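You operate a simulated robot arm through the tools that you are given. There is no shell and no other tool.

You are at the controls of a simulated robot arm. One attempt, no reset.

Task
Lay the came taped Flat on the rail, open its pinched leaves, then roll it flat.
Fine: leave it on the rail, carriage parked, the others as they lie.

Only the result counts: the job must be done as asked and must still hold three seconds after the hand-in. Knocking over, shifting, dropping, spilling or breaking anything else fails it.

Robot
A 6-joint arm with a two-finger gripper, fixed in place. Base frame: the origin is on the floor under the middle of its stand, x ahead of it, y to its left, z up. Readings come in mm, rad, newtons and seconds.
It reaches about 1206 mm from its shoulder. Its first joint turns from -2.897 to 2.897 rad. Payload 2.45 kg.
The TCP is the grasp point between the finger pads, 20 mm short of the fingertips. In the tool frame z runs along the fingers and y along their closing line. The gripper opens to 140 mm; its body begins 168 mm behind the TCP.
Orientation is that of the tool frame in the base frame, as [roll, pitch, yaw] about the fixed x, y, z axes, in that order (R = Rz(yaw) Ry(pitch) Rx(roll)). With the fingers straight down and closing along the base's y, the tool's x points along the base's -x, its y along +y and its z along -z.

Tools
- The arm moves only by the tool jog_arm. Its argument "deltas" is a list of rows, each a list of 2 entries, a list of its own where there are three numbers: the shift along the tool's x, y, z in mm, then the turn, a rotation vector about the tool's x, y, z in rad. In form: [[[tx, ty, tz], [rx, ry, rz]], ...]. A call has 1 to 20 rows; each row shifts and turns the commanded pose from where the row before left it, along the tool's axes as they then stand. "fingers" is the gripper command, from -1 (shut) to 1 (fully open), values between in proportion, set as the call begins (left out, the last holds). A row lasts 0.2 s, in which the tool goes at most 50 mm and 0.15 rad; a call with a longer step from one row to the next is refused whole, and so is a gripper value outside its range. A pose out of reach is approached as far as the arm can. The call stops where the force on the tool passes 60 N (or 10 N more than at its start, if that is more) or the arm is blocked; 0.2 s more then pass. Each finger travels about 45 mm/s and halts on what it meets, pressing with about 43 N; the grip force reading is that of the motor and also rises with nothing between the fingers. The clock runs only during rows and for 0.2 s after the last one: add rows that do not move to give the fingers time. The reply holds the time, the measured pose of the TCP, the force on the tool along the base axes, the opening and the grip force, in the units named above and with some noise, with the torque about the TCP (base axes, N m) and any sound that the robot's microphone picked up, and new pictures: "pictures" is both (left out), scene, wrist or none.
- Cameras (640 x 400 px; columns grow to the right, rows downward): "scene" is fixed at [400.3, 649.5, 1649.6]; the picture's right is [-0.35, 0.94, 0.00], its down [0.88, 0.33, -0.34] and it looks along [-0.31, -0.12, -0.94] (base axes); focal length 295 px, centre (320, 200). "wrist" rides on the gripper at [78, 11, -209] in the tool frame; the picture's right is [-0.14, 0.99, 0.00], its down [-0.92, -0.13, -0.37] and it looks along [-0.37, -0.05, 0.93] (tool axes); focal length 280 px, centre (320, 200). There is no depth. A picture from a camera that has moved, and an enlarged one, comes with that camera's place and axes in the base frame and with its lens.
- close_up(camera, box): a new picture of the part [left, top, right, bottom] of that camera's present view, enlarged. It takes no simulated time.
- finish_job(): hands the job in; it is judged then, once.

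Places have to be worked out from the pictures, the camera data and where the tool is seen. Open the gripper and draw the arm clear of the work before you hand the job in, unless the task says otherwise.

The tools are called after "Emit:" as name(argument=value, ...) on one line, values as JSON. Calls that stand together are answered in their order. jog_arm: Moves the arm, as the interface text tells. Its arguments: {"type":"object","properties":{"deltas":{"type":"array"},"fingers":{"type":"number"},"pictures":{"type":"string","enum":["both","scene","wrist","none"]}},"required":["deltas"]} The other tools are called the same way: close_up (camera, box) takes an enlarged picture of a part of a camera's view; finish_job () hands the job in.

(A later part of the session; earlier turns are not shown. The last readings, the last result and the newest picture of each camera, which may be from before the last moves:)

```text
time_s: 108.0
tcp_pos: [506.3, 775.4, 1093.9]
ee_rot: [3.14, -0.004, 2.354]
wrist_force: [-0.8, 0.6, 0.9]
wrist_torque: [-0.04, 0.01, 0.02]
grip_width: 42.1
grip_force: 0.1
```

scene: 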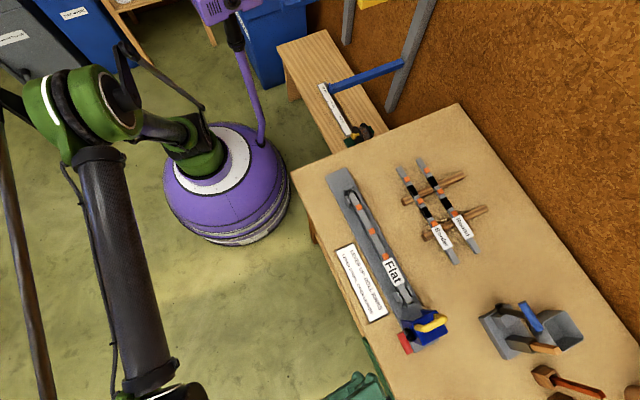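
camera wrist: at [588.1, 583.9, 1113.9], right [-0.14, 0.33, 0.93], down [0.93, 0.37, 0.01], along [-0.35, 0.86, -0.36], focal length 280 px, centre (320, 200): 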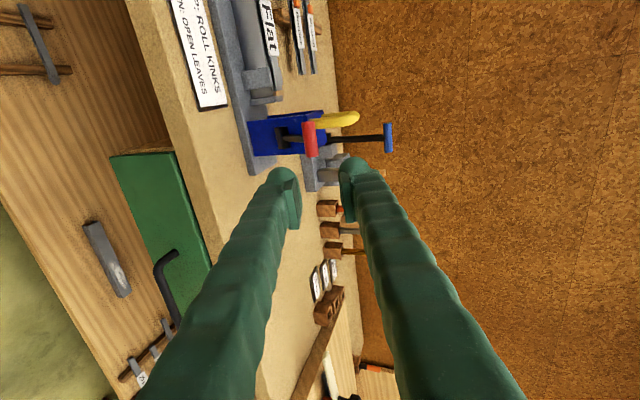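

Emit:
jog_arm(deltas=[[[36.6, -7.8, 0], [0, 0, 0]], [[36.6, -7.8, 0], [0, 0, 0]], [[36.6, -7.8, 0], [0, 0, 0]], [[36.6, -7.8, 0], [0, 0, 0]], [[36.6, -7.8, 0], [0, 0, 0]], [[0, 0, 0], [0, 0, 0]], [[0, 0, 0], [0, 0, 0]]], pictures="wrist")

Emit:
close_up(camera="wrist", box=[230, 100, 410, 235])

```text
time_s: 109.7
tcp_pos: [348.4, 879.6, 1093.6]
ee_rot: [3.14, 0.0, 2.356]
wrist_force: [0.2, 1.0, 0.6]
wrist_torque: [0.05, 0.02, -0.01]
grip_width: 41.8
grip_force: 0.0
camera wrist: at [301.5, 942.2, 1301.6], right [0.8, 0.6, 0.0], down [0.56, -0.74, 0.37], along [0.22, -0.29, -0.93], focal length 280 px, centre (320, 200)
```

wrist: 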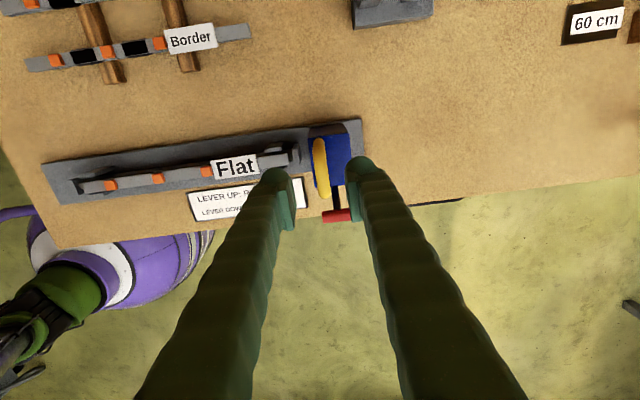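

```text
2.96 times, centred on (320, 168) of wrist
camera zoom: at [301.5, 942.2, 1301.6], right [0.8, 0.6, 0.0], down [0.56, -0.74, 0.37], along [0.22, -0.29, -0.93], focal length 831 px, centre (320, 296)
```

zoom: 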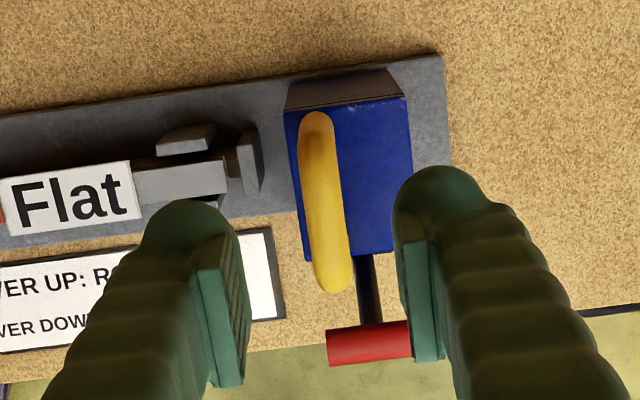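

I want to confirm the lever is still up from the scene camera before going down, since this top view is ambiguous.

Emit:
close_up(camera="scene", box=[360, 280, 480, 390])

Emit:
close_up(camera="wrist", box=[290, 120, 380, 230])

```text
3.64 times, centred on (420, 335) of scene
camera zoom: at [400.3, 649.5, 1649.6], right [-0.35, 0.94, 0.0], down [0.88, 0.33, -0.34], along [-0.31, -0.12, -0.94], focal length 1071 px, centre (-44, -291)
```

zoom: 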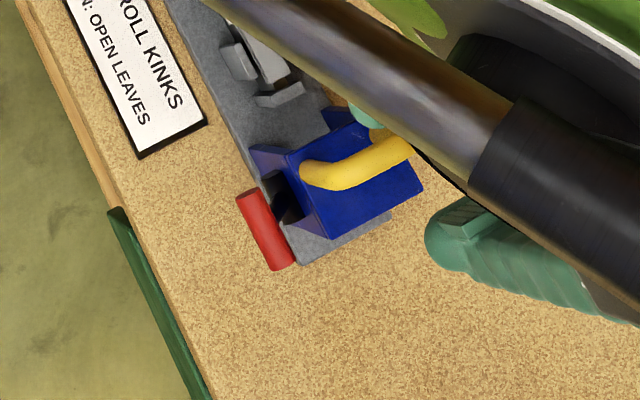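

```text
3.64 times, centred on (335, 175) of wrist
camera zoom: at [301.5, 942.2, 1301.6], right [0.8, 0.6, 0.0], down [0.56, -0.74, 0.37], along [0.22, -0.29, -0.93], focal length 1020 px, centre (266, 291)
```

zoom: 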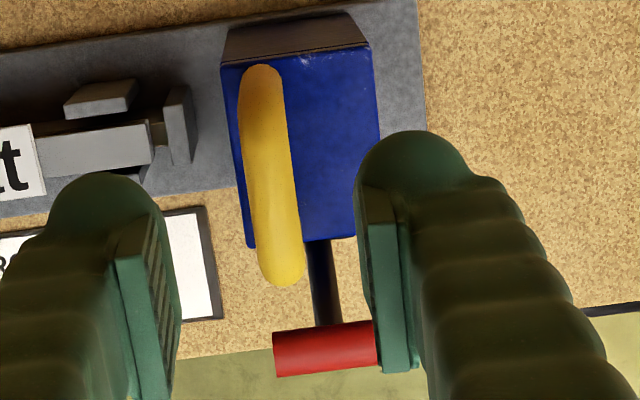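

The scene view confirms the lever is up. I'll centre on the handle (u≈870, v≈374.5) and descend to z≈1014 for a deeper hold than before.

Emit:
jog_arm(deltas=[[[-1, 1.8, 0], [0, 0, 0]], [[0, 0, 25], [0, 0, 0]], [[0, 0, 25], [0, 0, 0]], [[0, 0, 18], [0, 0, 0]], [[0, 0, 11], [0, 0, 0]], [[0, 0, 0], [0, 0, 0]]], pictures="none")

Emit:
jog_arm(deltas=[[[0, 0, 0], [0, 0, 0]], [[0, 0, 0], [0, 0, 0]], [[0, 0, 0], [0, 0, 0]], [[0, 0, 0], [0, 0, 0]]], fingers=-1, pictures="wrist")

Emit:
close_up(camera="wrist", box=[230, 100, 410, 235])

```text
time_s: 111.0
tcp_pos: [352.5, 880.1, 1017.5]
ee_rot: [3.14, -0.003, 2.355]
wrist_force: [0.0, 1.1, 0.3]
wrist_torque: [0.0, 0.02, 0.0]
grip_width: 42.0
grip_force: 0.1
```

```text
time_s: 112.0
tcp_pos: [352.5, 879.7, 1015.8]
ee_rot: [3.139, -0.002, 2.358]
wrist_force: [0.2, -0.1, 0.3]
wrist_torque: [0.02, 0.03, 0.08]
grip_width: 9.6
grip_force: 37.1
camera wrist: at [305.4, 942.9, 1225.2], right [0.8, 0.6, 0.0], down [0.56, -0.74, 0.37], along [0.22, -0.29, -0.93], focal length 280 px, centre (320, 200)
```

wrist: 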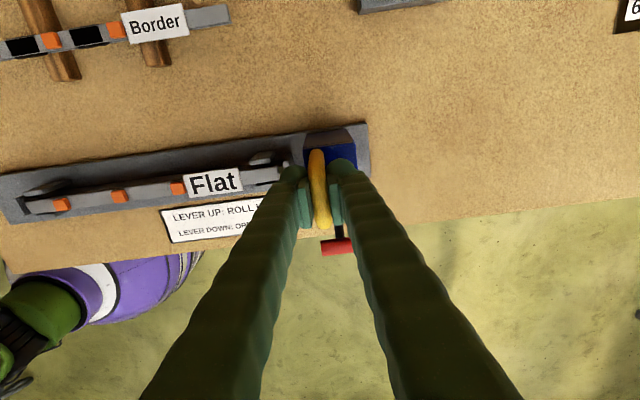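

```text
2.96 times, centred on (320, 168) of wrist
camera zoom: at [305.4, 942.9, 1225.2], right [0.8, 0.6, 0.0], down [0.56, -0.74, 0.37], along [0.22, -0.29, -0.93], focal length 831 px, centre (320, 296)
```

zoom: 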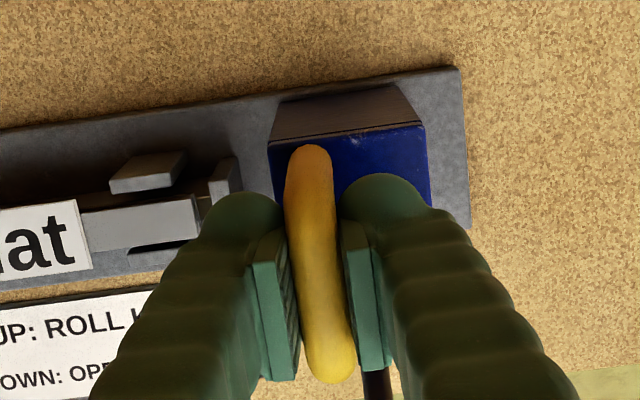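

The grip width is smaller when lower (9.6 mm), so the pads are catching the bar off-centre. I'll re-grip about 8 mm higher for a truer hold.

Emit:
jog_arm(deltas=[[[0, 0, 0], [0, 0, 0]], [[0, 0, 0], [0, 0, 0]], [[0, 0, -4], [0, 0, 0]], [[0, 0, -4], [0, 0, 0]], [[0, 0, 0], [0, 0, 0]]], fingers=-0.6, pictures="none")

Emit:
jog_arm(deltas=[[[0, 0, 0], [0, 0, 0]], [[0, 0, 0], [0, 0, 0]], [[0, 0, 0], [0, 0, 0]]], fingers=-1, pictures="none")

```text
time_s: 113.2
tcp_pos: [350.6, 878.6, 1024.0]
ee_rot: [3.139, -0.001, 2.355]
wrist_force: [0.1, 0.5, 0.2]
wrist_torque: [0.01, -0.02, 0.02]
grip_width: 28.0
grip_force: 0.1
```

```text
time_s: 114.0
tcp_pos: [352.0, 878.6, 1023.1]
ee_rot: [3.138, -0.003, 2.356]
wrist_force: [0.1, -0.6, -2.8]
wrist_torque: [0.01, -0.06, -0.03]
grip_width: 12.0
grip_force: 38.7
```

Grip is fuller now (12 mm). I'll start the lever-up rolling pass toward −u, checking the loads as I go.

Emit:
jog_arm(deltas=[[[0, -8, 0], [0, 0, 0]], [[0, -10, 0], [0, 0, 0]], [[0, -10, 0], [0, 0, 0]], [[0, -10, 0], [0, 0, 0]], [[0, -10, 0], [0, 0, 0]], [[0, 0, 0], [0, 0, 0]]], pictures="none")

```text
time_s: 115.5
tcp_pos: [317.4, 844.8, 1023.8]
ee_rot: [3.14, -0.001, 2.356]
wrist_force: [7.6, -7.5, -12.1]
wrist_torque: [-0.1, -0.16, -0.01]
grip_width: 12.2
grip_force: 38.7
```

Emit:
jog_arm(deltas=[[[-0.5, -10, 0.5], [0, 0, 0]], [[0, -10, 0], [0, 0, 0]], [[0, -10, 0], [0, 0, 0]], [[0, -10, 0], [0, 0, 0]], [[0, -10, 0], [0, 0, 0]], [[0, -10, 0], [0, 0, 0]], [[0, 0, 0], [0, 0, 0]]], pictures="wrist")

Emit:
close_up(camera="wrist", box=[130, 100, 450, 260])

```text
time_s: 117.0
tcp_pos: [274.9, 802.1, 1021.6]
ee_rot: [3.14, -0.002, 2.356]
wrist_force: [-4.8, 4.4, 0.3]
wrist_torque: [0.18, 0.21, 0.03]
grip_width: 11.5
grip_force: 38.5
camera wrist: at [226.9, 864.4, 1230.7], right [0.8, 0.6, 0.0], down [0.56, -0.74, 0.37], along [0.22, -0.29, -0.93], focal length 280 px, centre (320, 200)
```

wrist: 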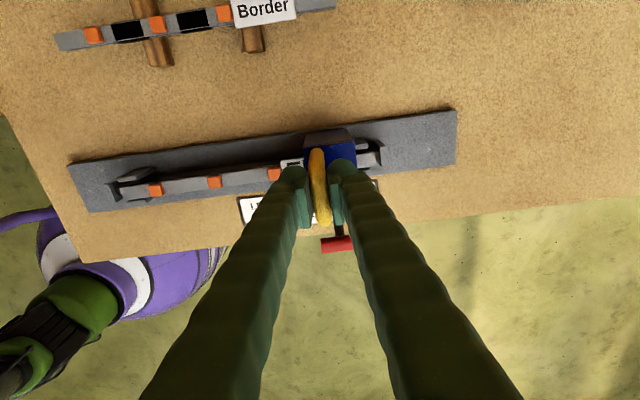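

```text
2.00 times, centred on (290, 180) of wrist
camera zoom: at [226.9, 864.4, 1230.7], right [0.8, 0.6, 0.0], down [0.56, -0.74, 0.37], along [0.22, -0.29, -0.93], focal length 561 px, centre (380, 240)
```

zoom: 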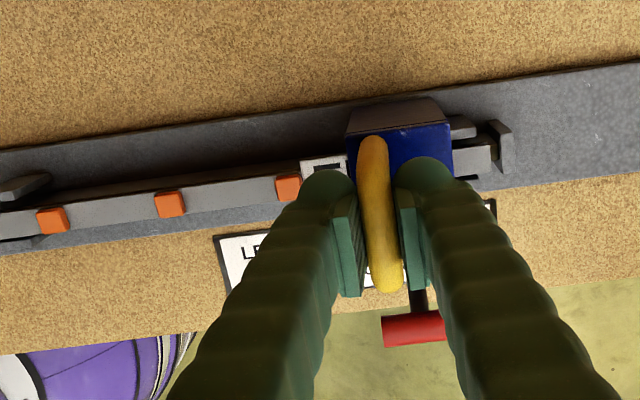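

Loads are near zero. I'll continue over the first kink.

Emit:
jog_arm(deltas=[[[0, -10, 0], [0, 0, 0]], [[0, -10, 0], [0, 0, 0]], [[0, -10, 0], [0, 0, 0]], [[0, -10, 0], [0, 0, 0]], [[0, -10, 0], [0, 0, 0]], [[0, -10, 0], [0, 0, 0]], [[0, 0, 0], [0, 0, 0]]], pictures="none")

```text
time_s: 118.7
tcp_pos: [234.5, 760.9, 1021.2]
ee_rot: [3.141, 0.0, 2.355]
wrist_force: [-4.7, 4.8, -59.1]
wrist_torque: [-0.39, -0.44, 0.02]
grip_width: 11.1
grip_force: 37.7
```

The tool is pulling up on the carriage (−59 N) because of a small height drift. I'll lower it about 2 mm to relieve that.

Emit:
jog_arm(deltas=[[[0, 0, 0.8], [0, 0, 0]], [[0, 0, 0.7], [0, 0, 0]], [[0, 0, 0.5], [0, 0, 0]], [[0, 0, 0], [0, 0, 0]]], pictures="wrist")

Emit:
close_up(camera="wrist", box=[130, 100, 450, 260])

```text
time_s: 119.7
tcp_pos: [233.0, 758.7, 1022.0]
ee_rot: [3.141, -0.002, 2.356]
wrist_force: [-6.4, 4.8, 1.7]
wrist_torque: [0.09, 0.09, 0.0]
grip_width: 10.8
grip_force: 38.4
camera wrist: at [185.2, 822.1, 1230.1], right [0.8, 0.6, 0.0], down [0.56, -0.74, 0.37], along [0.22, -0.29, -0.93], focal length 280 px, centre (320, 200)
```

wrist: 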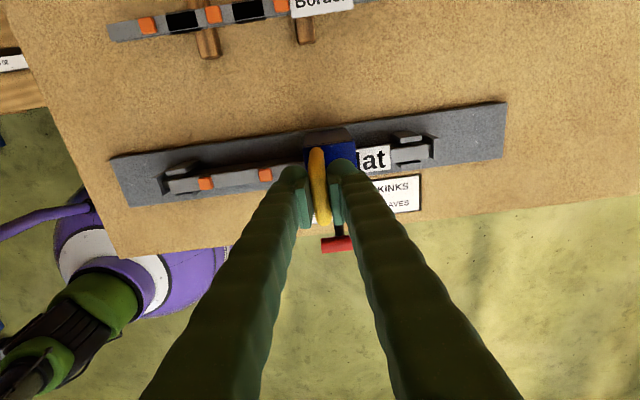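

```text
2.00 times, centred on (290, 180) of wrist
camera zoom: at [185.2, 822.1, 1230.1], right [0.8, 0.6, 0.0], down [0.56, -0.74, 0.37], along [0.22, -0.29, -0.93], focal length 561 px, centre (380, 240)
```

zoom: 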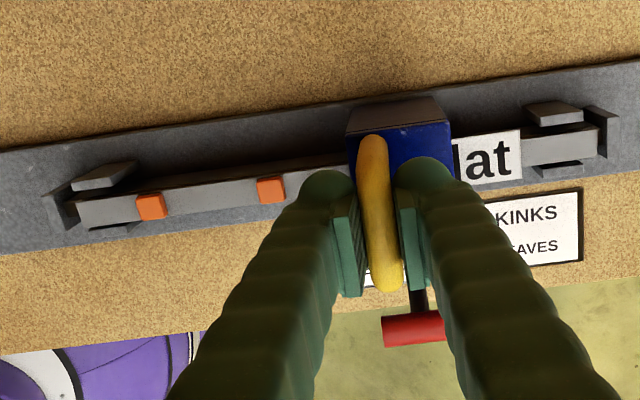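

Emit:
jog_arm(deltas=[[[0, -10, 0.1], [0, 0, 0]], [[0, -10, 0.1], [0, 0, 0]], [[0, -10, 0.1], [0, 0, 0]], [[0, -10, 0.1], [0, 0, 0]], [[0, 0, 0], [0, 0, 0]]], pictures="wrist")

Emit:
close_up(camera="wrist", box=[130, 100, 450, 260])

```text
time_s: 120.8
tcp_pos: [205.4, 730.7, 1019.0]
ee_rot: [3.137, -0.001, 2.358]
wrist_force: [-6.8, 5.6, 17.3]
wrist_torque: [0.08, 0.1, 0.03]
grip_width: 9.7
grip_force: 37.6
camera wrist: at [156.7, 793.0, 1228.9], right [0.8, 0.6, 0.0], down [0.56, -0.74, 0.37], along [0.22, -0.29, -0.93], focal length 280 px, centre (320, 200)
```

wrist: 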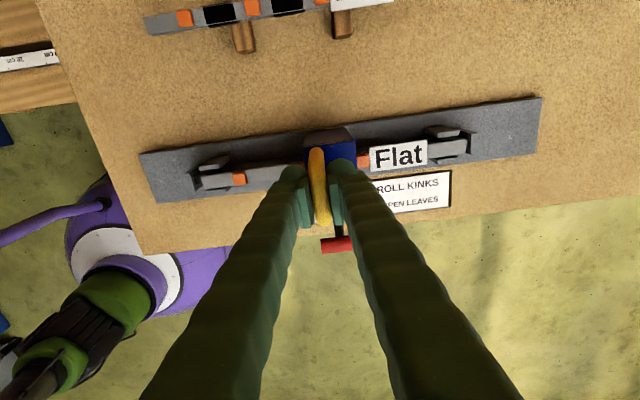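

```text
2.00 times, centred on (290, 180) of wrist
camera zoom: at [156.7, 793.0, 1228.9], right [0.8, 0.6, 0.0], down [0.56, -0.74, 0.37], along [0.22, -0.29, -0.93], focal length 561 px, centre (380, 240)
```

zoom: 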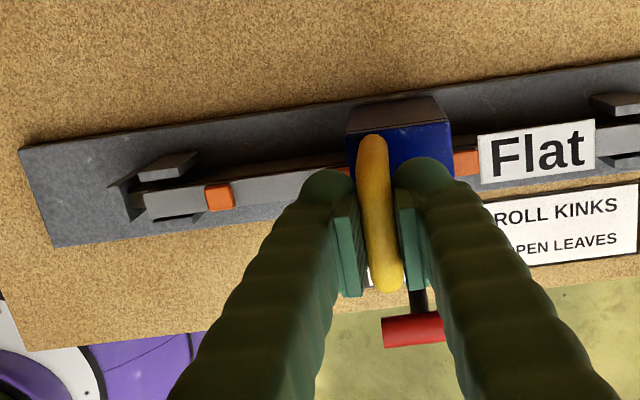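

Emit:
close_up(camera="wrist", box=[330, 120, 450, 190])

Emit:
jog_arm(deltas=[[[0.3, -10, -0.5], [0, 0, 0]], [[0, -10, 0], [0, 0, 0]], [[0, -10, 0], [0, 0, 0]], [[0, -10, 0], [0, 0, 0]], [[0, 0, 0], [0, 0, 0]]], pictures="wrist")

Emit:
close_up(camera="wrist", box=[350, 120, 490, 200])

```text
5.33 times, centred on (390, 155) of wrist
camera zoom: at [156.7, 793.0, 1228.9], right [0.8, 0.6, 0.0], down [0.56, -0.74, 0.37], along [0.22, -0.29, -0.93], focal length 1495 px, centre (-53, 440)
```

zoom: 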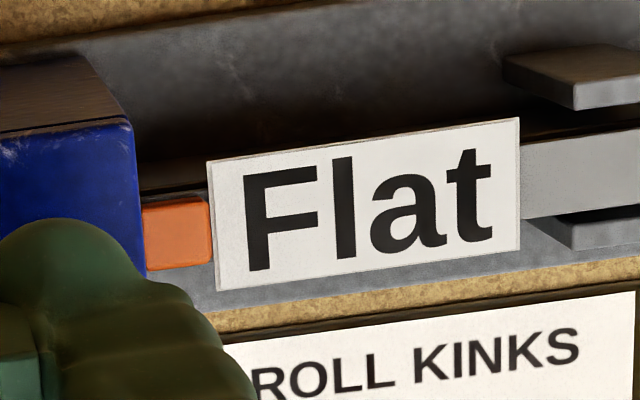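

```text
time_s: 122.0
tcp_pos: [177.8, 702.7, 1018.8]
ee_rot: [3.14, -0.001, 2.353]
wrist_force: [9.1, -9.9, -40.4]
wrist_torque: [-0.15, -0.15, 0.18]
grip_width: 10.1
grip_force: 37.3
camera wrist: at [129.5, 766.2, 1228.6], right [0.8, 0.6, 0.0], down [0.56, -0.74, 0.37], along [0.22, -0.29, -0.93], focal length 280 px, centre (320, 200)
```

wrist: 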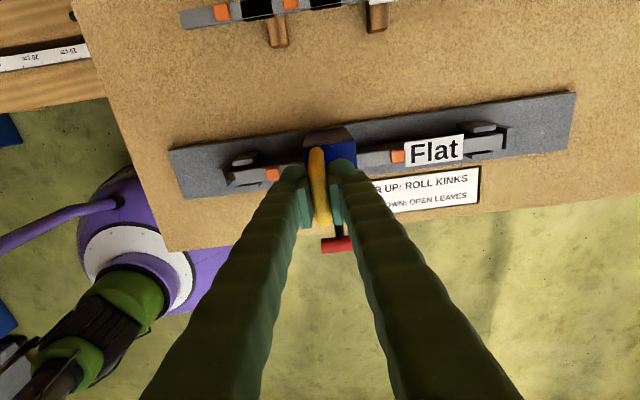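

```text
4.57 times, centred on (420, 160) of wrist
camera zoom: at [129.5, 766.2, 1228.6], right [0.8, 0.6, 0.0], down [0.56, -0.74, 0.37], along [0.22, -0.29, -0.93], focal length 1282 px, centre (-137, 383)
```

zoom: 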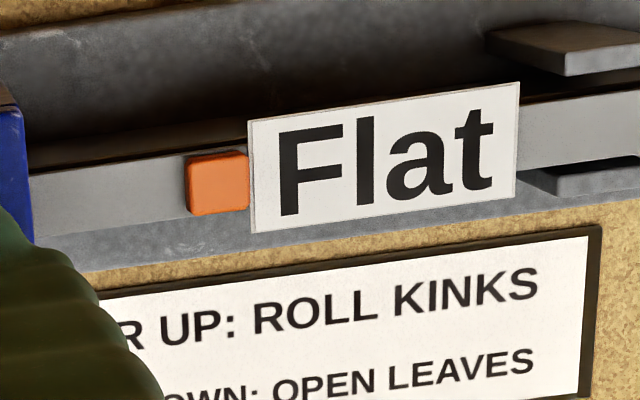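

The kink marker is still present after this pass, so repeated passes may be needed as with the leaves. I'll relieve the −40 N lift and continue.

Emit:
jog_arm(deltas=[[[-0.3, 0, 0.7], [0, 0, 0]], [[0, 0, 0.7], [0, 0, 0]], [[0, -10, 0], [0, 0, 0]], [[0, -10, 0], [0, 0, 0]], [[0, -10, 0], [0, 0, 0]], [[0, 0, 0], [0, 0, 0]]], pictures="none")

```text
time_s: 123.5
tcp_pos: [155.2, 682.2, 1019.5]
ee_rot: [3.137, -0.001, 2.355]
wrist_force: [12.6, -9.3, 13.5]
wrist_torque: [-0.21, -0.18, 0.06]
grip_width: 10.3
grip_force: 38.0
```

Emit:
jog_arm(deltas=[[[-0.5, -10, 0], [0, 0, 0]], [[0, -10, 0], [0, 0, 0]], [[0, -10, 0], [0, 0, 0]], [[0, -10, 0], [0, 0, 0]], [[0, 0, 0], [0, 0, 0]]], pictures="wrist")

Emit:
close_up(camera="wrist", box=[340, 100, 520, 200])

Emit:
close_up(camera="scene", box=[340, 180, 430, 310])

```text
time_s: 124.7
tcp_pos: [126.4, 653.3, 1018.5]
ee_rot: [3.139, -0.002, 2.356]
wrist_force: [0.3, -1.4, 0.8]
wrist_torque: [0.5, 0.52, 0.06]
grip_width: 10.2
grip_force: 37.2
camera wrist: at [79.2, 715.7, 1228.0], right [0.8, 0.6, 0.0], down [0.56, -0.74, 0.37], along [0.22, -0.29, -0.93], focal length 280 px, centre (320, 200)
```

wrist: 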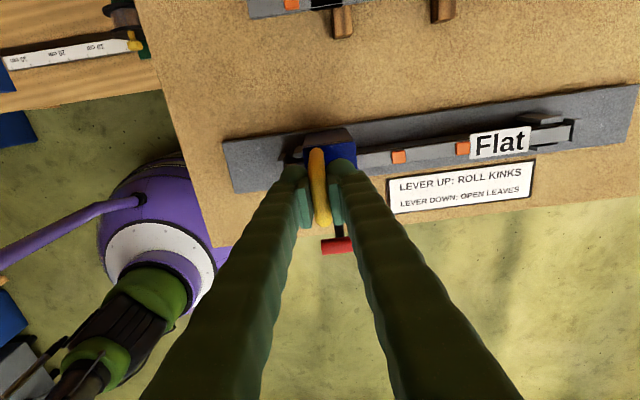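

```text
3.56 times, centred on (430, 150) of wrist
camera zoom: at [79.2, 715.7, 1228.0], right [0.8, 0.6, 0.0], down [0.56, -0.74, 0.37], along [0.22, -0.29, -0.93], focal length 997 px, centre (-71, 378)
```

zoom: 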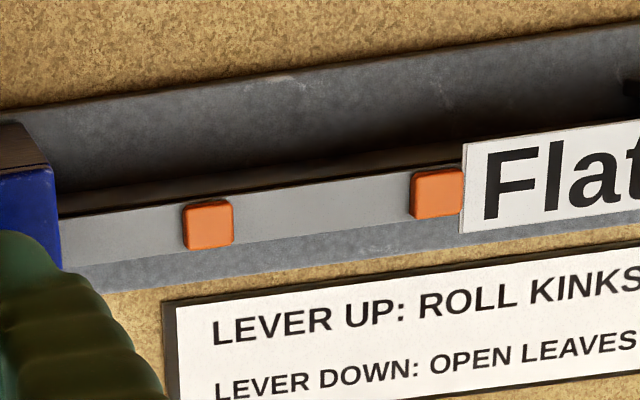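

```text
3.08 times, centred on (385, 245) of scene
camera zoom: at [400.3, 649.5, 1649.6], right [-0.35, 0.94, 0.0], down [0.88, 0.33, -0.34], along [-0.31, -0.12, -0.94], focal length 906 px, centre (120, 62)
```

zoom: 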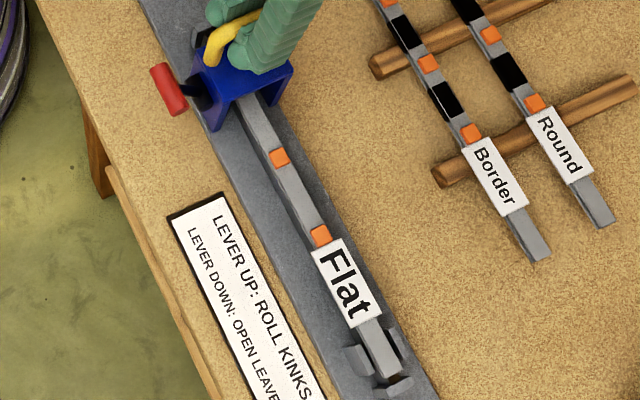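

Forces are near zero. I'll finish this pass to the far end, then return and compare.

Emit:
jog_arm(deltas=[[[0, -10, 0], [0, 0, 0]], [[0, -10, 0], [0, 0, 0]], [[0, -10, 0], [0, 0, 0]], [[0, -10, 0], [0, 0, 0]], [[0, -10, 0], [0, 0, 0]], [[0, -10, 0], [0, 0, 0]], [[0, -10, 0], [0, 0, 0]], [[0, 0, 0], [0, 0, 0]]], pictures="wrist")

Emit:
close_up(camera="wrist", box=[340, 100, 560, 200])

Emit:
close_up(camera="scene", box=[320, 160, 430, 310])

```text
time_s: 126.5
tcp_pos: [78.2, 602.7, 1017.4]
ee_rot: [3.139, 0.0, 2.354]
wrist_force: [7.9, -8.1, -6.6]
wrist_torque: [0.08, 0.09, 0.14]
grip_width: 9.9
grip_force: 37.2
camera wrist: at [29.8, 666.3, 1226.9], right [0.8, 0.6, 0.0], down [0.56, -0.74, 0.37], along [0.22, -0.29, -0.93], focal length 280 px, centre (320, 200)
```

wrist: 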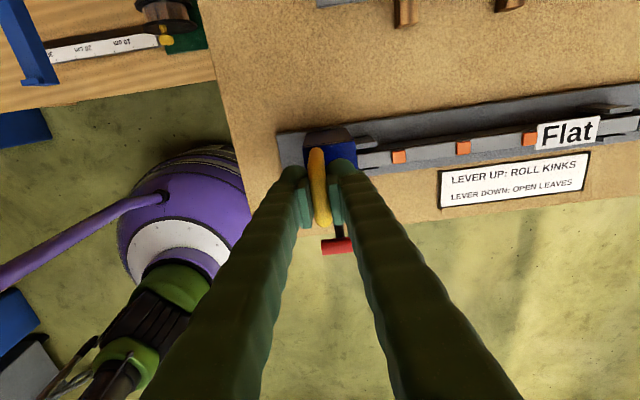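

```text
2.91 times, centred on (450, 150) of wrist
camera zoom: at [29.8, 666.3, 1226.9], right [0.8, 0.6, 0.0], down [0.56, -0.74, 0.37], along [0.22, -0.29, -0.93], focal length 816 px, centre (-58, 346)
```

zoom: 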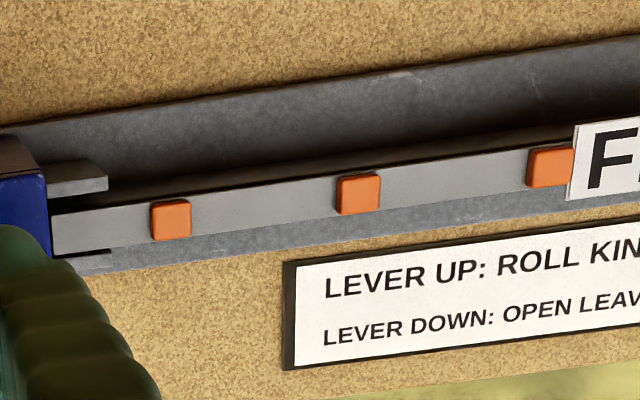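

```text
2.67 times, centred on (375, 235) of scene
camera zoom: at [400.3, 649.5, 1649.6], right [-0.35, 0.94, 0.0], down [0.88, 0.33, -0.34], along [-0.31, -0.12, -0.94], focal length 786 px, centre (173, 107)
```

zoom: 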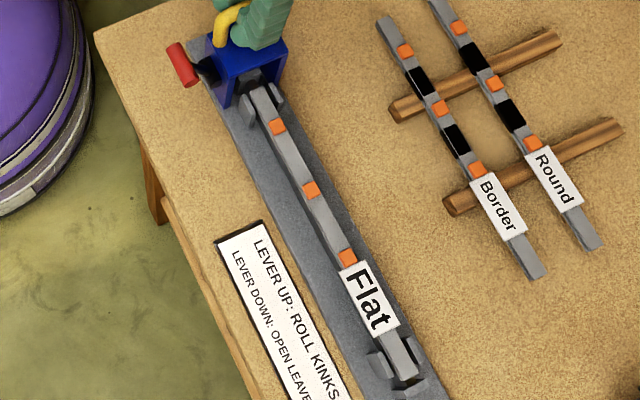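

Emit:
close_up(camera="scene", box=[350, 200, 400, 265])

Emit:
close_up(camera="scene", box=[395, 165, 445, 230])

Emit:
close_up(camera="wrist", box=[380, 120, 480, 175])

```text
6.15 times, centred on (375, 232) of scene
camera zoom: at [400.3, 649.5, 1649.6], right [-0.35, 0.94, 0.0], down [0.88, 0.33, -0.34], along [-0.31, -0.12, -0.94], focal length 1813 px, centre (-18, 0)
```

zoom: 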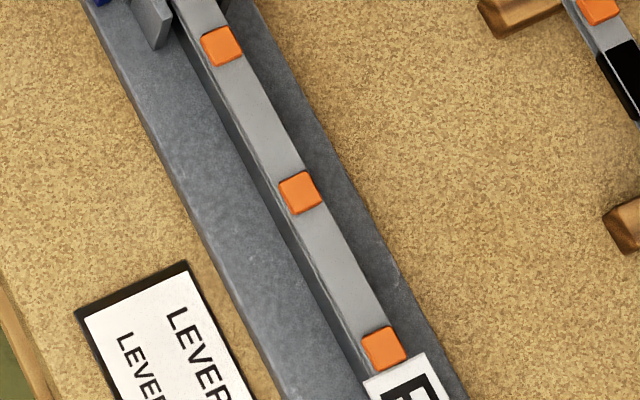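

```text
6.15 times, centred on (420, 198) of scene
camera zoom: at [400.3, 649.5, 1649.6], right [-0.35, 0.94, 0.0], down [0.88, 0.33, -0.34], along [-0.31, -0.12, -0.94], focal length 1813 px, centre (-295, 215)
```

zoom: 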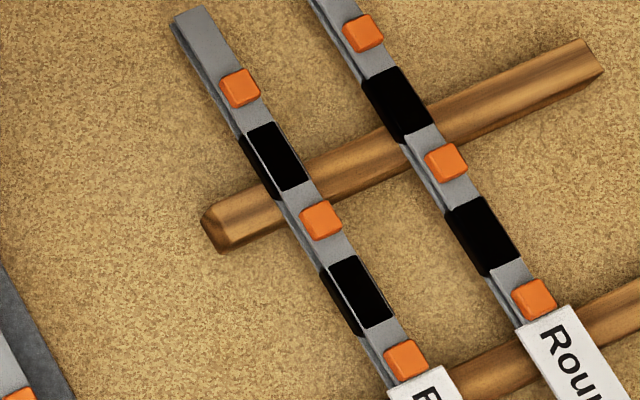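

```text
6.40 times, centred on (430, 148) of wrist
camera zoom: at [29.8, 666.3, 1226.9], right [0.8, 0.6, 0.0], down [0.56, -0.74, 0.37], along [0.22, -0.29, -0.93], focal length 1794 px, centre (-384, 536)
```

zoom: 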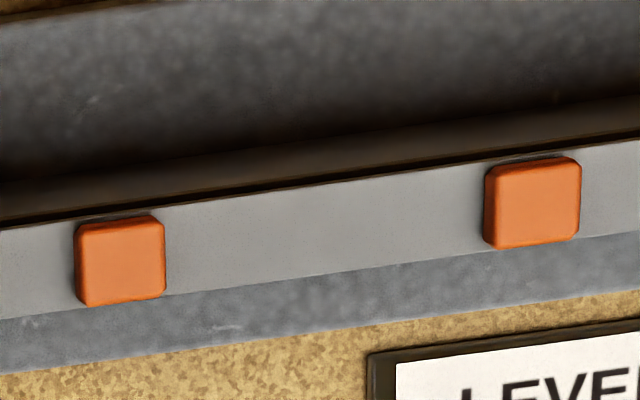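

The kink blocks may be slightly thinner but are still visible, so I'll make the return pass with the lever up and watch the first kink after it is crossed again.

Emit:
jog_arm(deltas=[[[-0.3, 10, 0.2], [0, 0, 0]], [[0, 10, 0], [0, 0, 0]], [[0, 10, 0], [0, 0, 0]], [[0, 10, 0], [0, 0, 0]], [[0, 10, 0], [0, 0, 0]], [[0, 10, 0], [0, 0, 0]], [[0, 0, 0], [0, 0, 0]]], pictures="none")

```text
time_s: 128.1
tcp_pos: [119.4, 646.5, 1017.2]
ee_rot: [3.139, -0.003, 2.356]
wrist_force: [9.0, -9.0, -24.4]
wrist_torque: [-0.28, -0.29, 0.1]
grip_width: 9.9
grip_force: 37.0
```

Emit:
jog_arm(deltas=[[[-0.4, 0, 0.6], [0, 0, 0]], [[0, 0, 0.6], [0, 0, 0]], [[0, 10, 0], [0, 0, 0]], [[0, 10, 0], [0, 0, 0]], [[0, 10, 0], [0, 0, 0]], [[0, 0, 0], [0, 0, 0]]], pictures="none")

Emit:
jog_arm(deltas=[[[0, 10, 0], [0, 0, 0]], [[0, 10, 0], [0, 0, 0]], [[0, 10, 0], [0, 0, 0]], [[0, 0, 0], [0, 0, 0]]], pictures="wrist")

Emit:
close_up(camera="wrist", box=[180, 120, 340, 220])

```text
time_s: 129.4
tcp_pos: [141.5, 667.0, 1017.6]
ee_rot: [3.137, -0.004, 2.357]
wrist_force: [-14.1, 10.5, 25.9]
wrist_torque: [0.14, 0.13, 0.03]
grip_width: 9.6
grip_force: 36.7
```

```text
time_s: 130.4
tcp_pos: [162.0, 686.9, 1016.8]
ee_rot: [3.137, -0.002, 2.355]
wrist_force: [-10.8, 9.0, 25.9]
wrist_torque: [-0.08, -0.12, 0.17]
grip_width: 9.6
grip_force: 36.9
camera wrist: at [114.0, 749.9, 1225.7], right [0.8, 0.6, 0.0], down [0.56, -0.74, 0.37], along [0.22, -0.29, -0.93], focal length 280 px, centre (320, 200)
```

wrist: 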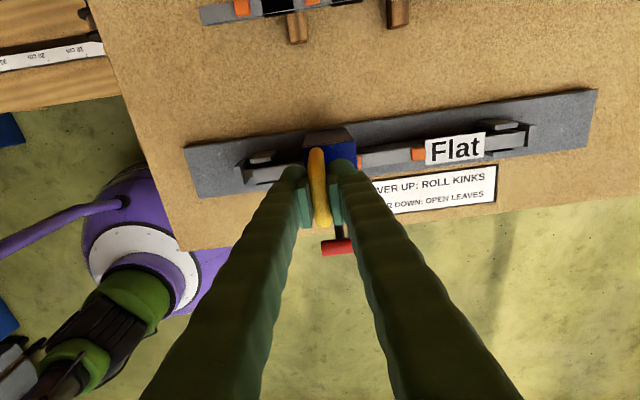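

```text
4.00 times, centred on (260, 170) of wrist
camera zoom: at [114.0, 749.9, 1225.7], right [0.8, 0.6, 0.0], down [0.56, -0.74, 0.37], along [0.22, -0.29, -0.93], focal length 1122 px, centre (560, 320)
```

zoom: 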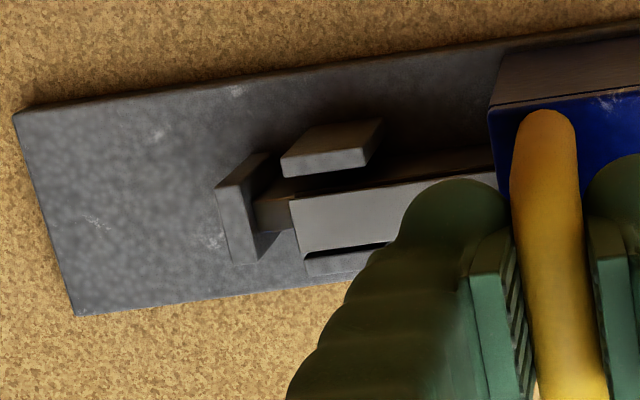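

Emit:
jog_arm(deltas=[[[0.4, 10, -0.5], [0, 0, 0]], [[0, 10, 0], [0, 0, 0]], [[0, 10, 0], [0, 0, 0]], [[0, 10, 0], [0, 0, 0]], [[0, 0, 0], [0, 0, 0]]], pictures="wrist")

Emit:
close_up(camera="wrist", box=[180, 120, 340, 220])

```text
time_s: 131.7
tcp_pos: [191.9, 717.4, 1015.8]
ee_rot: [3.139, -0.001, 2.356]
wrist_force: [2.6, -5.2, -18.8]
wrist_torque: [-0.38, -0.34, 0.14]
grip_width: 9.6
grip_force: 36.8
camera wrist: at [144.9, 780.9, 1225.6], right [0.8, 0.6, 0.0], down [0.56, -0.74, 0.37], along [0.22, -0.29, -0.93], focal length 280 px, centre (320, 200)
```

wrist: 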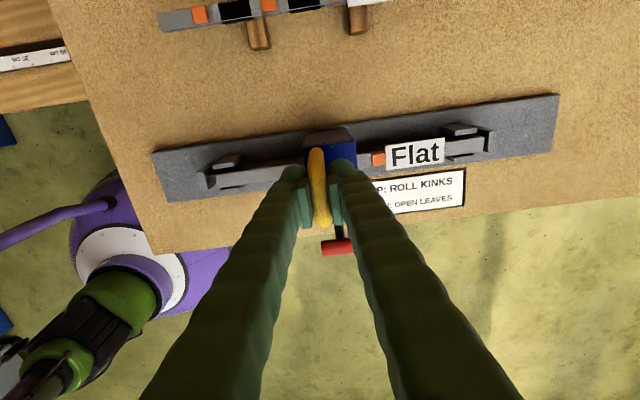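

```text
4.00 times, centred on (260, 170) of wrist
camera zoom: at [144.9, 780.9, 1225.6], right [0.8, 0.6, 0.0], down [0.56, -0.74, 0.37], along [0.22, -0.29, -0.93], focal length 1122 px, centre (560, 320)
```

zoom: 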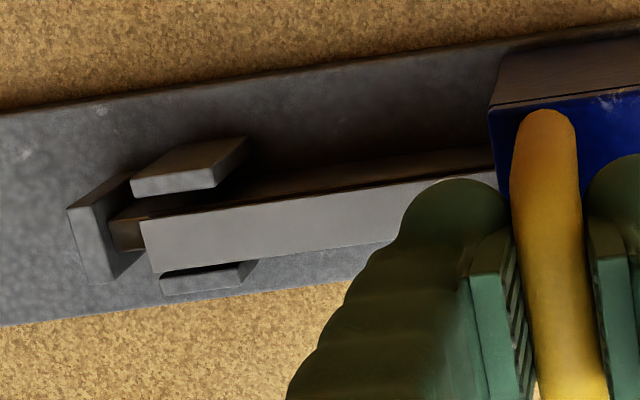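

The first kink has vanished after its second rolling pass. I'll continue the return over the other two kinks, relieving the small upward pull.

Emit:
jog_arm(deltas=[[[0, 0, 0.8], [0, 0, 0]], [[0, 10, 0], [0, 0, 0]], [[0, 10, 0], [0, 0, 0]], [[0, 10, 0], [0, 0, 0]], [[0, 10, 0], [0, 0, 0]], [[0, 0, 0], [0, 0, 0]]], pictures="none")

```text
time_s: 133.1
tcp_pos: [219.7, 746.3, 1016.5]
ee_rot: [3.139, -0.001, 2.354]
wrist_force: [12.0, -10.7, -31.3]
wrist_torque: [-0.03, 0.02, 0.13]
grip_width: 9.8
grip_force: 37.2
```

Emit:
jog_arm(deltas=[[[-0.5, 0, 0.8], [0, 0, 0]], [[0, 0, 0.6], [0, 0, 0]], [[0, 10, 0], [0, 0, 0]], [[0, 10, 0], [0, 0, 0]], [[0, 10, 0], [0, 0, 0]], [[0, 10, 0], [0, 0, 0]], [[0, 0, 0], [0, 0, 0]]], pictures="none")

```text
time_s: 134.7
tcp_pos: [245.7, 772.1, 1015.5]
ee_rot: [3.139, -0.003, 2.356]
wrist_force: [-4.3, 1.1, 29.4]
wrist_torque: [0.12, 0.15, 0.04]
grip_width: 9.8
grip_force: 37.3
```

Emit:
jog_arm(deltas=[[[0, 10, -0.6], [0, 0, 0]], [[0, 10, 0], [0, 0, 0]], [[0, 10, 0], [0, 0, 0]], [[0, 10, 0], [0, 0, 0]], [[0, 0, 0], [0, 0, 0]]], pictures="wrist")

Emit:
close_up(camera="wrist", box=[90, 100, 410, 250])

```text
time_s: 135.8
tcp_pos: [276.4, 800.5, 1015.7]
ee_rot: [3.139, -0.001, 2.356]
wrist_force: [-7.4, 3.8, 5.7]
wrist_torque: [0.02, 0.08, 0.04]
grip_width: 9.6
grip_force: 37.7
camera wrist: at [227.9, 864.1, 1225.8], right [0.8, 0.6, 0.0], down [0.56, -0.74, 0.37], along [0.22, -0.29, -0.93], focal length 280 px, centre (320, 200)
```

wrist: 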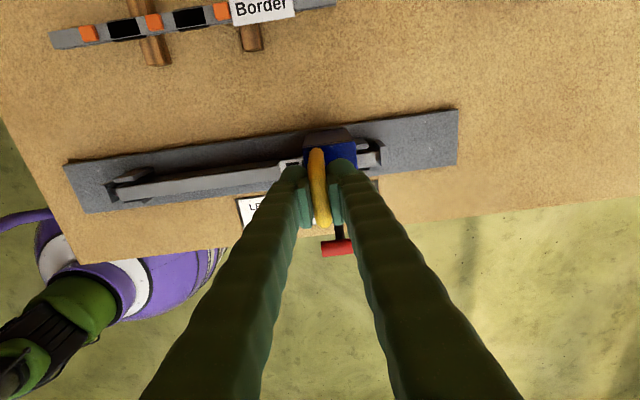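

```text
2.00 times, centred on (250, 175) of wrist
camera zoom: at [227.9, 864.1, 1225.8], right [0.8, 0.6, 0.0], down [0.56, -0.74, 0.37], along [0.22, -0.29, -0.93], focal length 561 px, centre (460, 250)
```

zoom: 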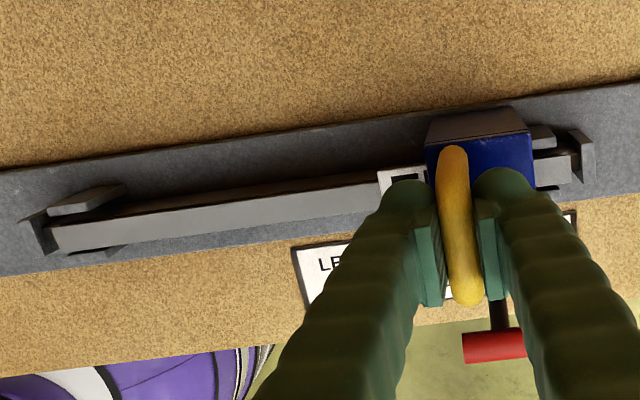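

All three kinks are gone and the came is smooth grey. I'll bring the carriage back to its parking place now.

Emit:
jog_arm(deltas=[[[0.2, 10, 0], [0, 0, 0]], [[0, 10, 0], [0, 0, 0]], [[0, 10, 0], [0, 0, 0]], [[0, 10, 0], [0, 0, 0]], [[0, 10, 0], [0, 0, 0]], [[0, 0, 0], [0, 0, 0]]], pictures="none")

```text
time_s: 137.2
tcp_pos: [311.4, 837.3, 1017.4]
ee_rot: [3.141, 0.001, 2.356]
wrist_force: [-7.8, 6.8, -33.0]
wrist_torque: [-0.12, -0.07, 0.09]
grip_width: 9.9
grip_force: 37.4
```

Emit:
jog_arm(deltas=[[[0.3, 0, 0.7], [0, 0, 0]], [[0, 0, 0.6], [0, 0, 0]], [[0, 10, 0], [0, 0, 0]], [[0, 10, 0], [0, 0, 0]], [[0, 10, 0], [0, 0, 0]], [[0, 10, 0], [0, 0, 0]], [[0, 8, 0], [0, 0, 0]], [[0, 0, 0], [0, 0, 0]]], pictures="none")

```text
time_s: 139.1
tcp_pos: [344.3, 870.0, 1016.6]
ee_rot: [3.137, -0.001, 2.357]
wrist_force: [-8.4, 5.3, 27.7]
wrist_torque: [0.06, 0.07, 0.07]
grip_width: 9.7
grip_force: 36.9
```

Emit:
jog_arm(deltas=[[[0.3, 8, -0.5], [0, 0, 0]], [[0, 6, 0], [0, 0, 0]], [[0, 5, 0], [0, 0, 0]], [[0, 4, 0], [0, 0, 0]], [[0, 0, 0], [0, 0, 0]]], pictures="both")

Emit:
close_up(camera="scene", box=[360, 280, 480, 390])

Emit:
close_up(camera="wrist", box=[230, 100, 410, 235])

```text
time_s: 140.2
tcp_pos: [360.7, 885.7, 1016.3]
ee_rot: [3.139, -0.003, 2.356]
wrist_force: [-9.5, 6.7, 19.6]
wrist_torque: [-0.09, -0.08, 0.07]
grip_width: 9.6
grip_force: 37.3
camera wrist: at [313.6, 949.2, 1225.6], right [0.8, 0.6, 0.0], down [0.56, -0.74, 0.37], along [0.22, -0.29, -0.93], focal length 280 px, centre (320, 200)
```

scene: 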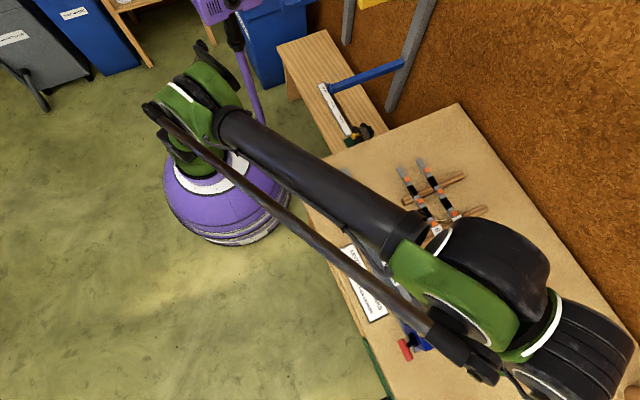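
wrist: 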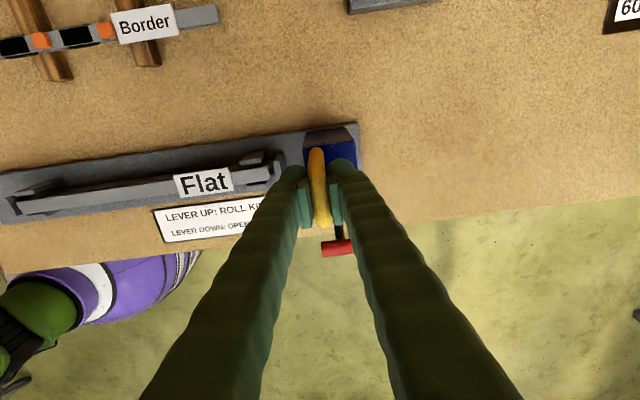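

```text
3.64 times, centred on (420, 335) of scene
camera zoom: at [400.3, 649.5, 1649.6], right [-0.35, 0.94, 0.0], down [0.88, 0.33, -0.34], along [-0.31, -0.12, -0.94], focal length 1071 px, centre (-44, -291)
```

zoom: 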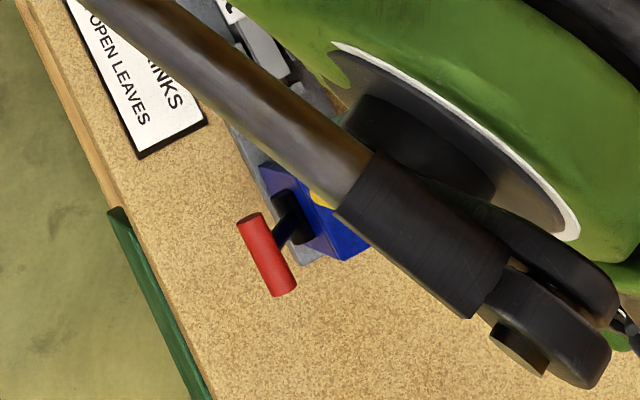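

```text
2.96 times, centred on (320, 168) of wrist
camera zoom: at [313.6, 949.2, 1225.6], right [0.8, 0.6, 0.0], down [0.56, -0.74, 0.37], along [0.22, -0.29, -0.93], focal length 831 px, centre (320, 296)
```

zoom: 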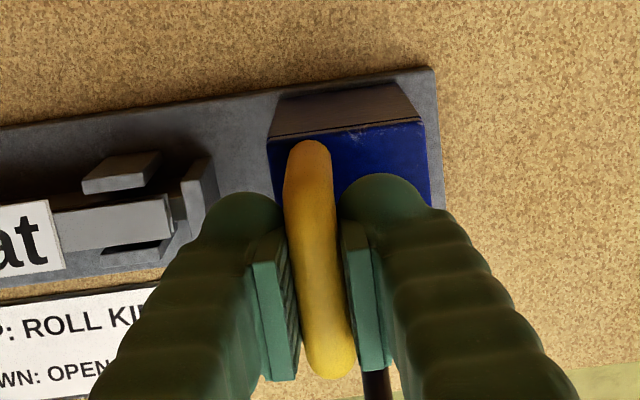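

The handle is at u≈881, about 2 mm short of where it started. I'll nudge +2 mm, release, and rise clear so I can compare with the initial picture.

Emit:
jog_arm(deltas=[[[0, 2, -0.3], [0, 0, 0]], [[0, 0, 0], [0, 0, 0]]], pictures="none")

Emit:
jog_arm(deltas=[[[0, 0, 0], [0, 0, 0]], [[0, 0, 0], [0, 0, 0]], [[0, 0, 0], [0, 0, 0]], [[0, 0, -15], [0, 0, 0]], [[0, 0, -30], [0, 0, 0]], [[0, 0, -40], [0, 0, 0]], [[0, 0, -40], [0, 0, 0]], [[0, 0, 0], [0, 0, 0]]], fingers=-0.4, pictures="both")

Emit:
close_up(camera="wrist", box=[20, 80, 400, 240])

```text
time_s: 140.8
tcp_pos: [362.7, 887.2, 1016.1]
ee_rot: [3.137, 0.0, 2.356]
wrist_force: [-16.4, -6.5, 7.2]
wrist_torque: [0.27, 0.29, 0.03]
grip_width: 9.5
grip_force: 36.8
```

```text
time_s: 142.7
tcp_pos: [358.4, 877.7, 1123.0]
ee_rot: [3.141, -0.001, 2.356]
wrist_force: [-0.1, 0.2, 0.9]
wrist_torque: [-0.02, -0.02, -0.01]
grip_width: 42.0
grip_force: 0.1
out of reach, approached as far as the arm can: row 7
camera wrist: at [311.5, 941.2, 1332.9], right [0.8, 0.6, 0.0], down [0.56, -0.74, 0.37], along [0.22, -0.29, -0.93], focal length 280 px, centre (320, 200)
```

scene: 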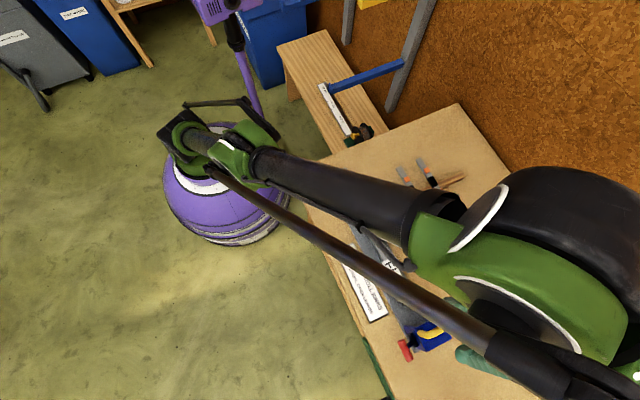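
wrist: 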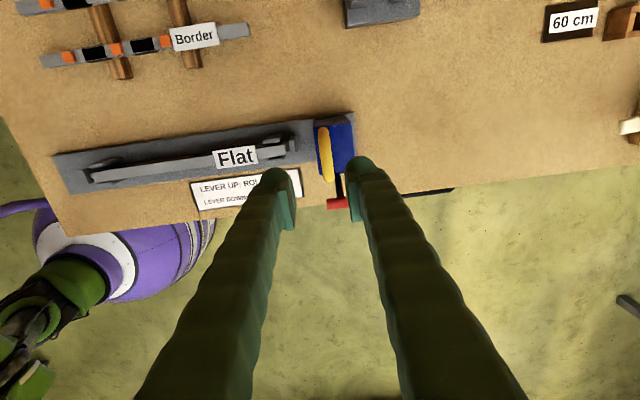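

```text
1.68 times, centred on (210, 160) of wrist
camera zoom: at [311.5, 941.2, 1332.9], right [0.8, 0.6, 0.0], down [0.56, -0.74, 0.37], along [0.22, -0.29, -0.93], focal length 472 px, centre (505, 267)
```

zoom: 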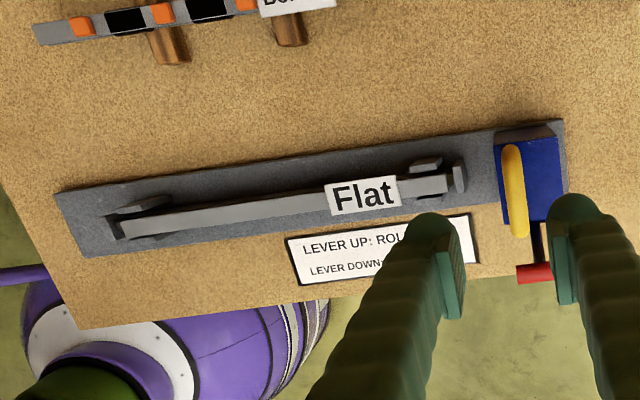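

The last nudge met a firm 16 N stop at u≈884, so the carriage is seated at its park stop. I'll withdraw the arm toward its starting pose, well above everything.

Emit:
jog_arm(deltas=[[[-23, -38, -5], [0, 0, 0]], [[-23, -38, -5], [0, 0, 0]], [[-23, -38, -10], [0, 0, 0]], [[-23, -38, -10], [0, 0, 0]], [[-23, -38, -12], [0, 0, 0]], [[-23, -38, -12], [0, 0, 0]], [[-23, -38, -14], [0, 0, 0]], [[-23, -38, -14], [0, 0, 0]], [[-23, -38, -14], [0, 0, 0]], [[0, 0, 0], [0, 0, 0]]], fingers=1, pictures="both")

Emit:
close_up(camera="scene", box=[390, 295, 470, 370])

Emit:
close_up(camera="scene", box=[320, 160, 460, 370])

Emit:
close_up(camera="scene", box=[390, 140, 510, 270])

Emit:
close_up(camera="scene", box=[340, 180, 420, 310])

```text
time_s: 144.8
tcp_pos: [260.0, 489.9, 1217.7]
ee_rot: [3.14, -0.002, 2.354]
wrist_force: [1.1, 0.7, 0.3]
wrist_torque: [-0.03, -0.02, -0.02]
grip_width: 140.3
grip_force: 0.0
camera wrist: at [212.2, 552.5, 1427.3], right [0.8, 0.6, 0.0], down [0.56, -0.74, 0.37], along [0.22, -0.29, -0.93], focal length 280 px, centre (320, 200)
```

scene: 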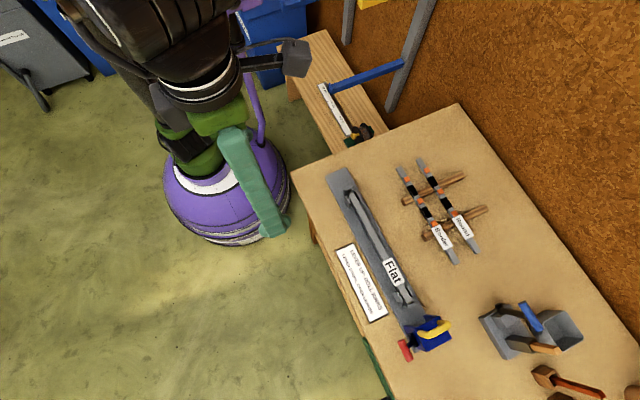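
wrist: 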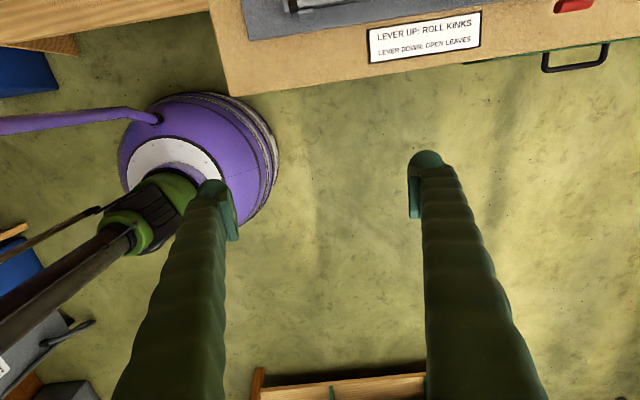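

```text
5.33 times, centred on (430, 332) of scene
camera zoom: at [400.3, 649.5, 1649.6], right [-0.35, 0.94, 0.0], down [0.88, 0.33, -0.34], along [-0.31, -0.12, -0.94], focal length 1571 px, centre (-267, -507)
```

zoom: 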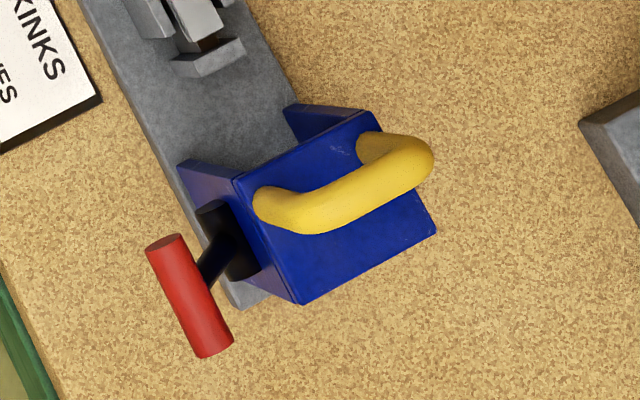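

```text
1.90 times, centred on (390, 265) of scene
camera zoom: at [400.3, 649.5, 1649.6], right [-0.35, 0.94, 0.0], down [0.88, 0.33, -0.34], along [-0.31, -0.12, -0.94], focal length 561 px, centre (187, 76)
```

zoom: 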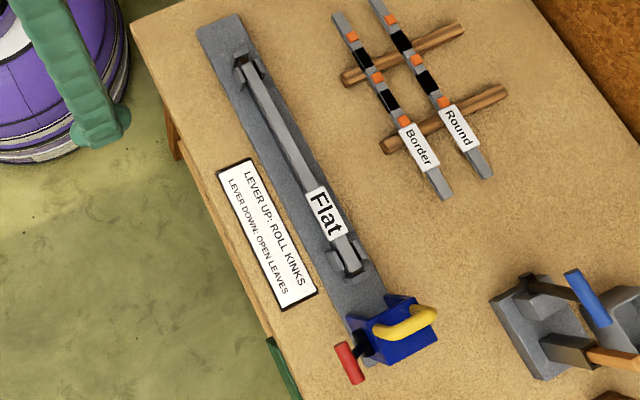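

```text
3.08 times, centred on (450, 205) of scene
camera zoom: at [400.3, 649.5, 1649.6], right [-0.35, 0.94, 0.0], down [0.88, 0.33, -0.34], along [-0.31, -0.12, -0.94], focal length 906 px, centre (-80, 185)
```

zoom: 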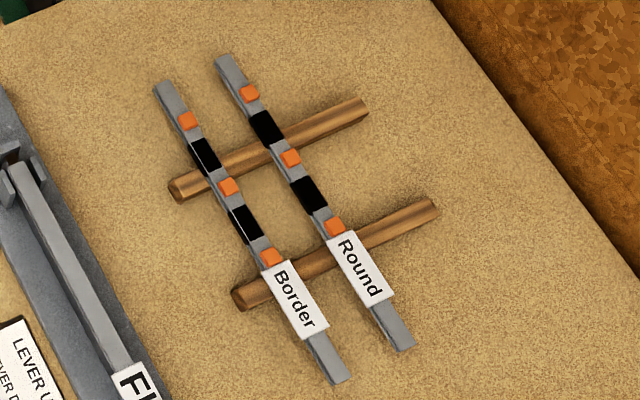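

```text
3.08 times, centred on (380, 245) of scene
camera zoom: at [400.3, 649.5, 1649.6], right [-0.35, 0.94, 0.0], down [0.88, 0.33, -0.34], along [-0.31, -0.12, -0.94], focal length 906 px, centre (135, 62)
```

zoom: 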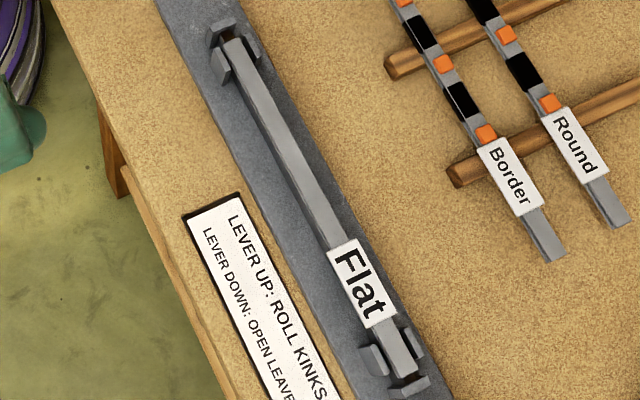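

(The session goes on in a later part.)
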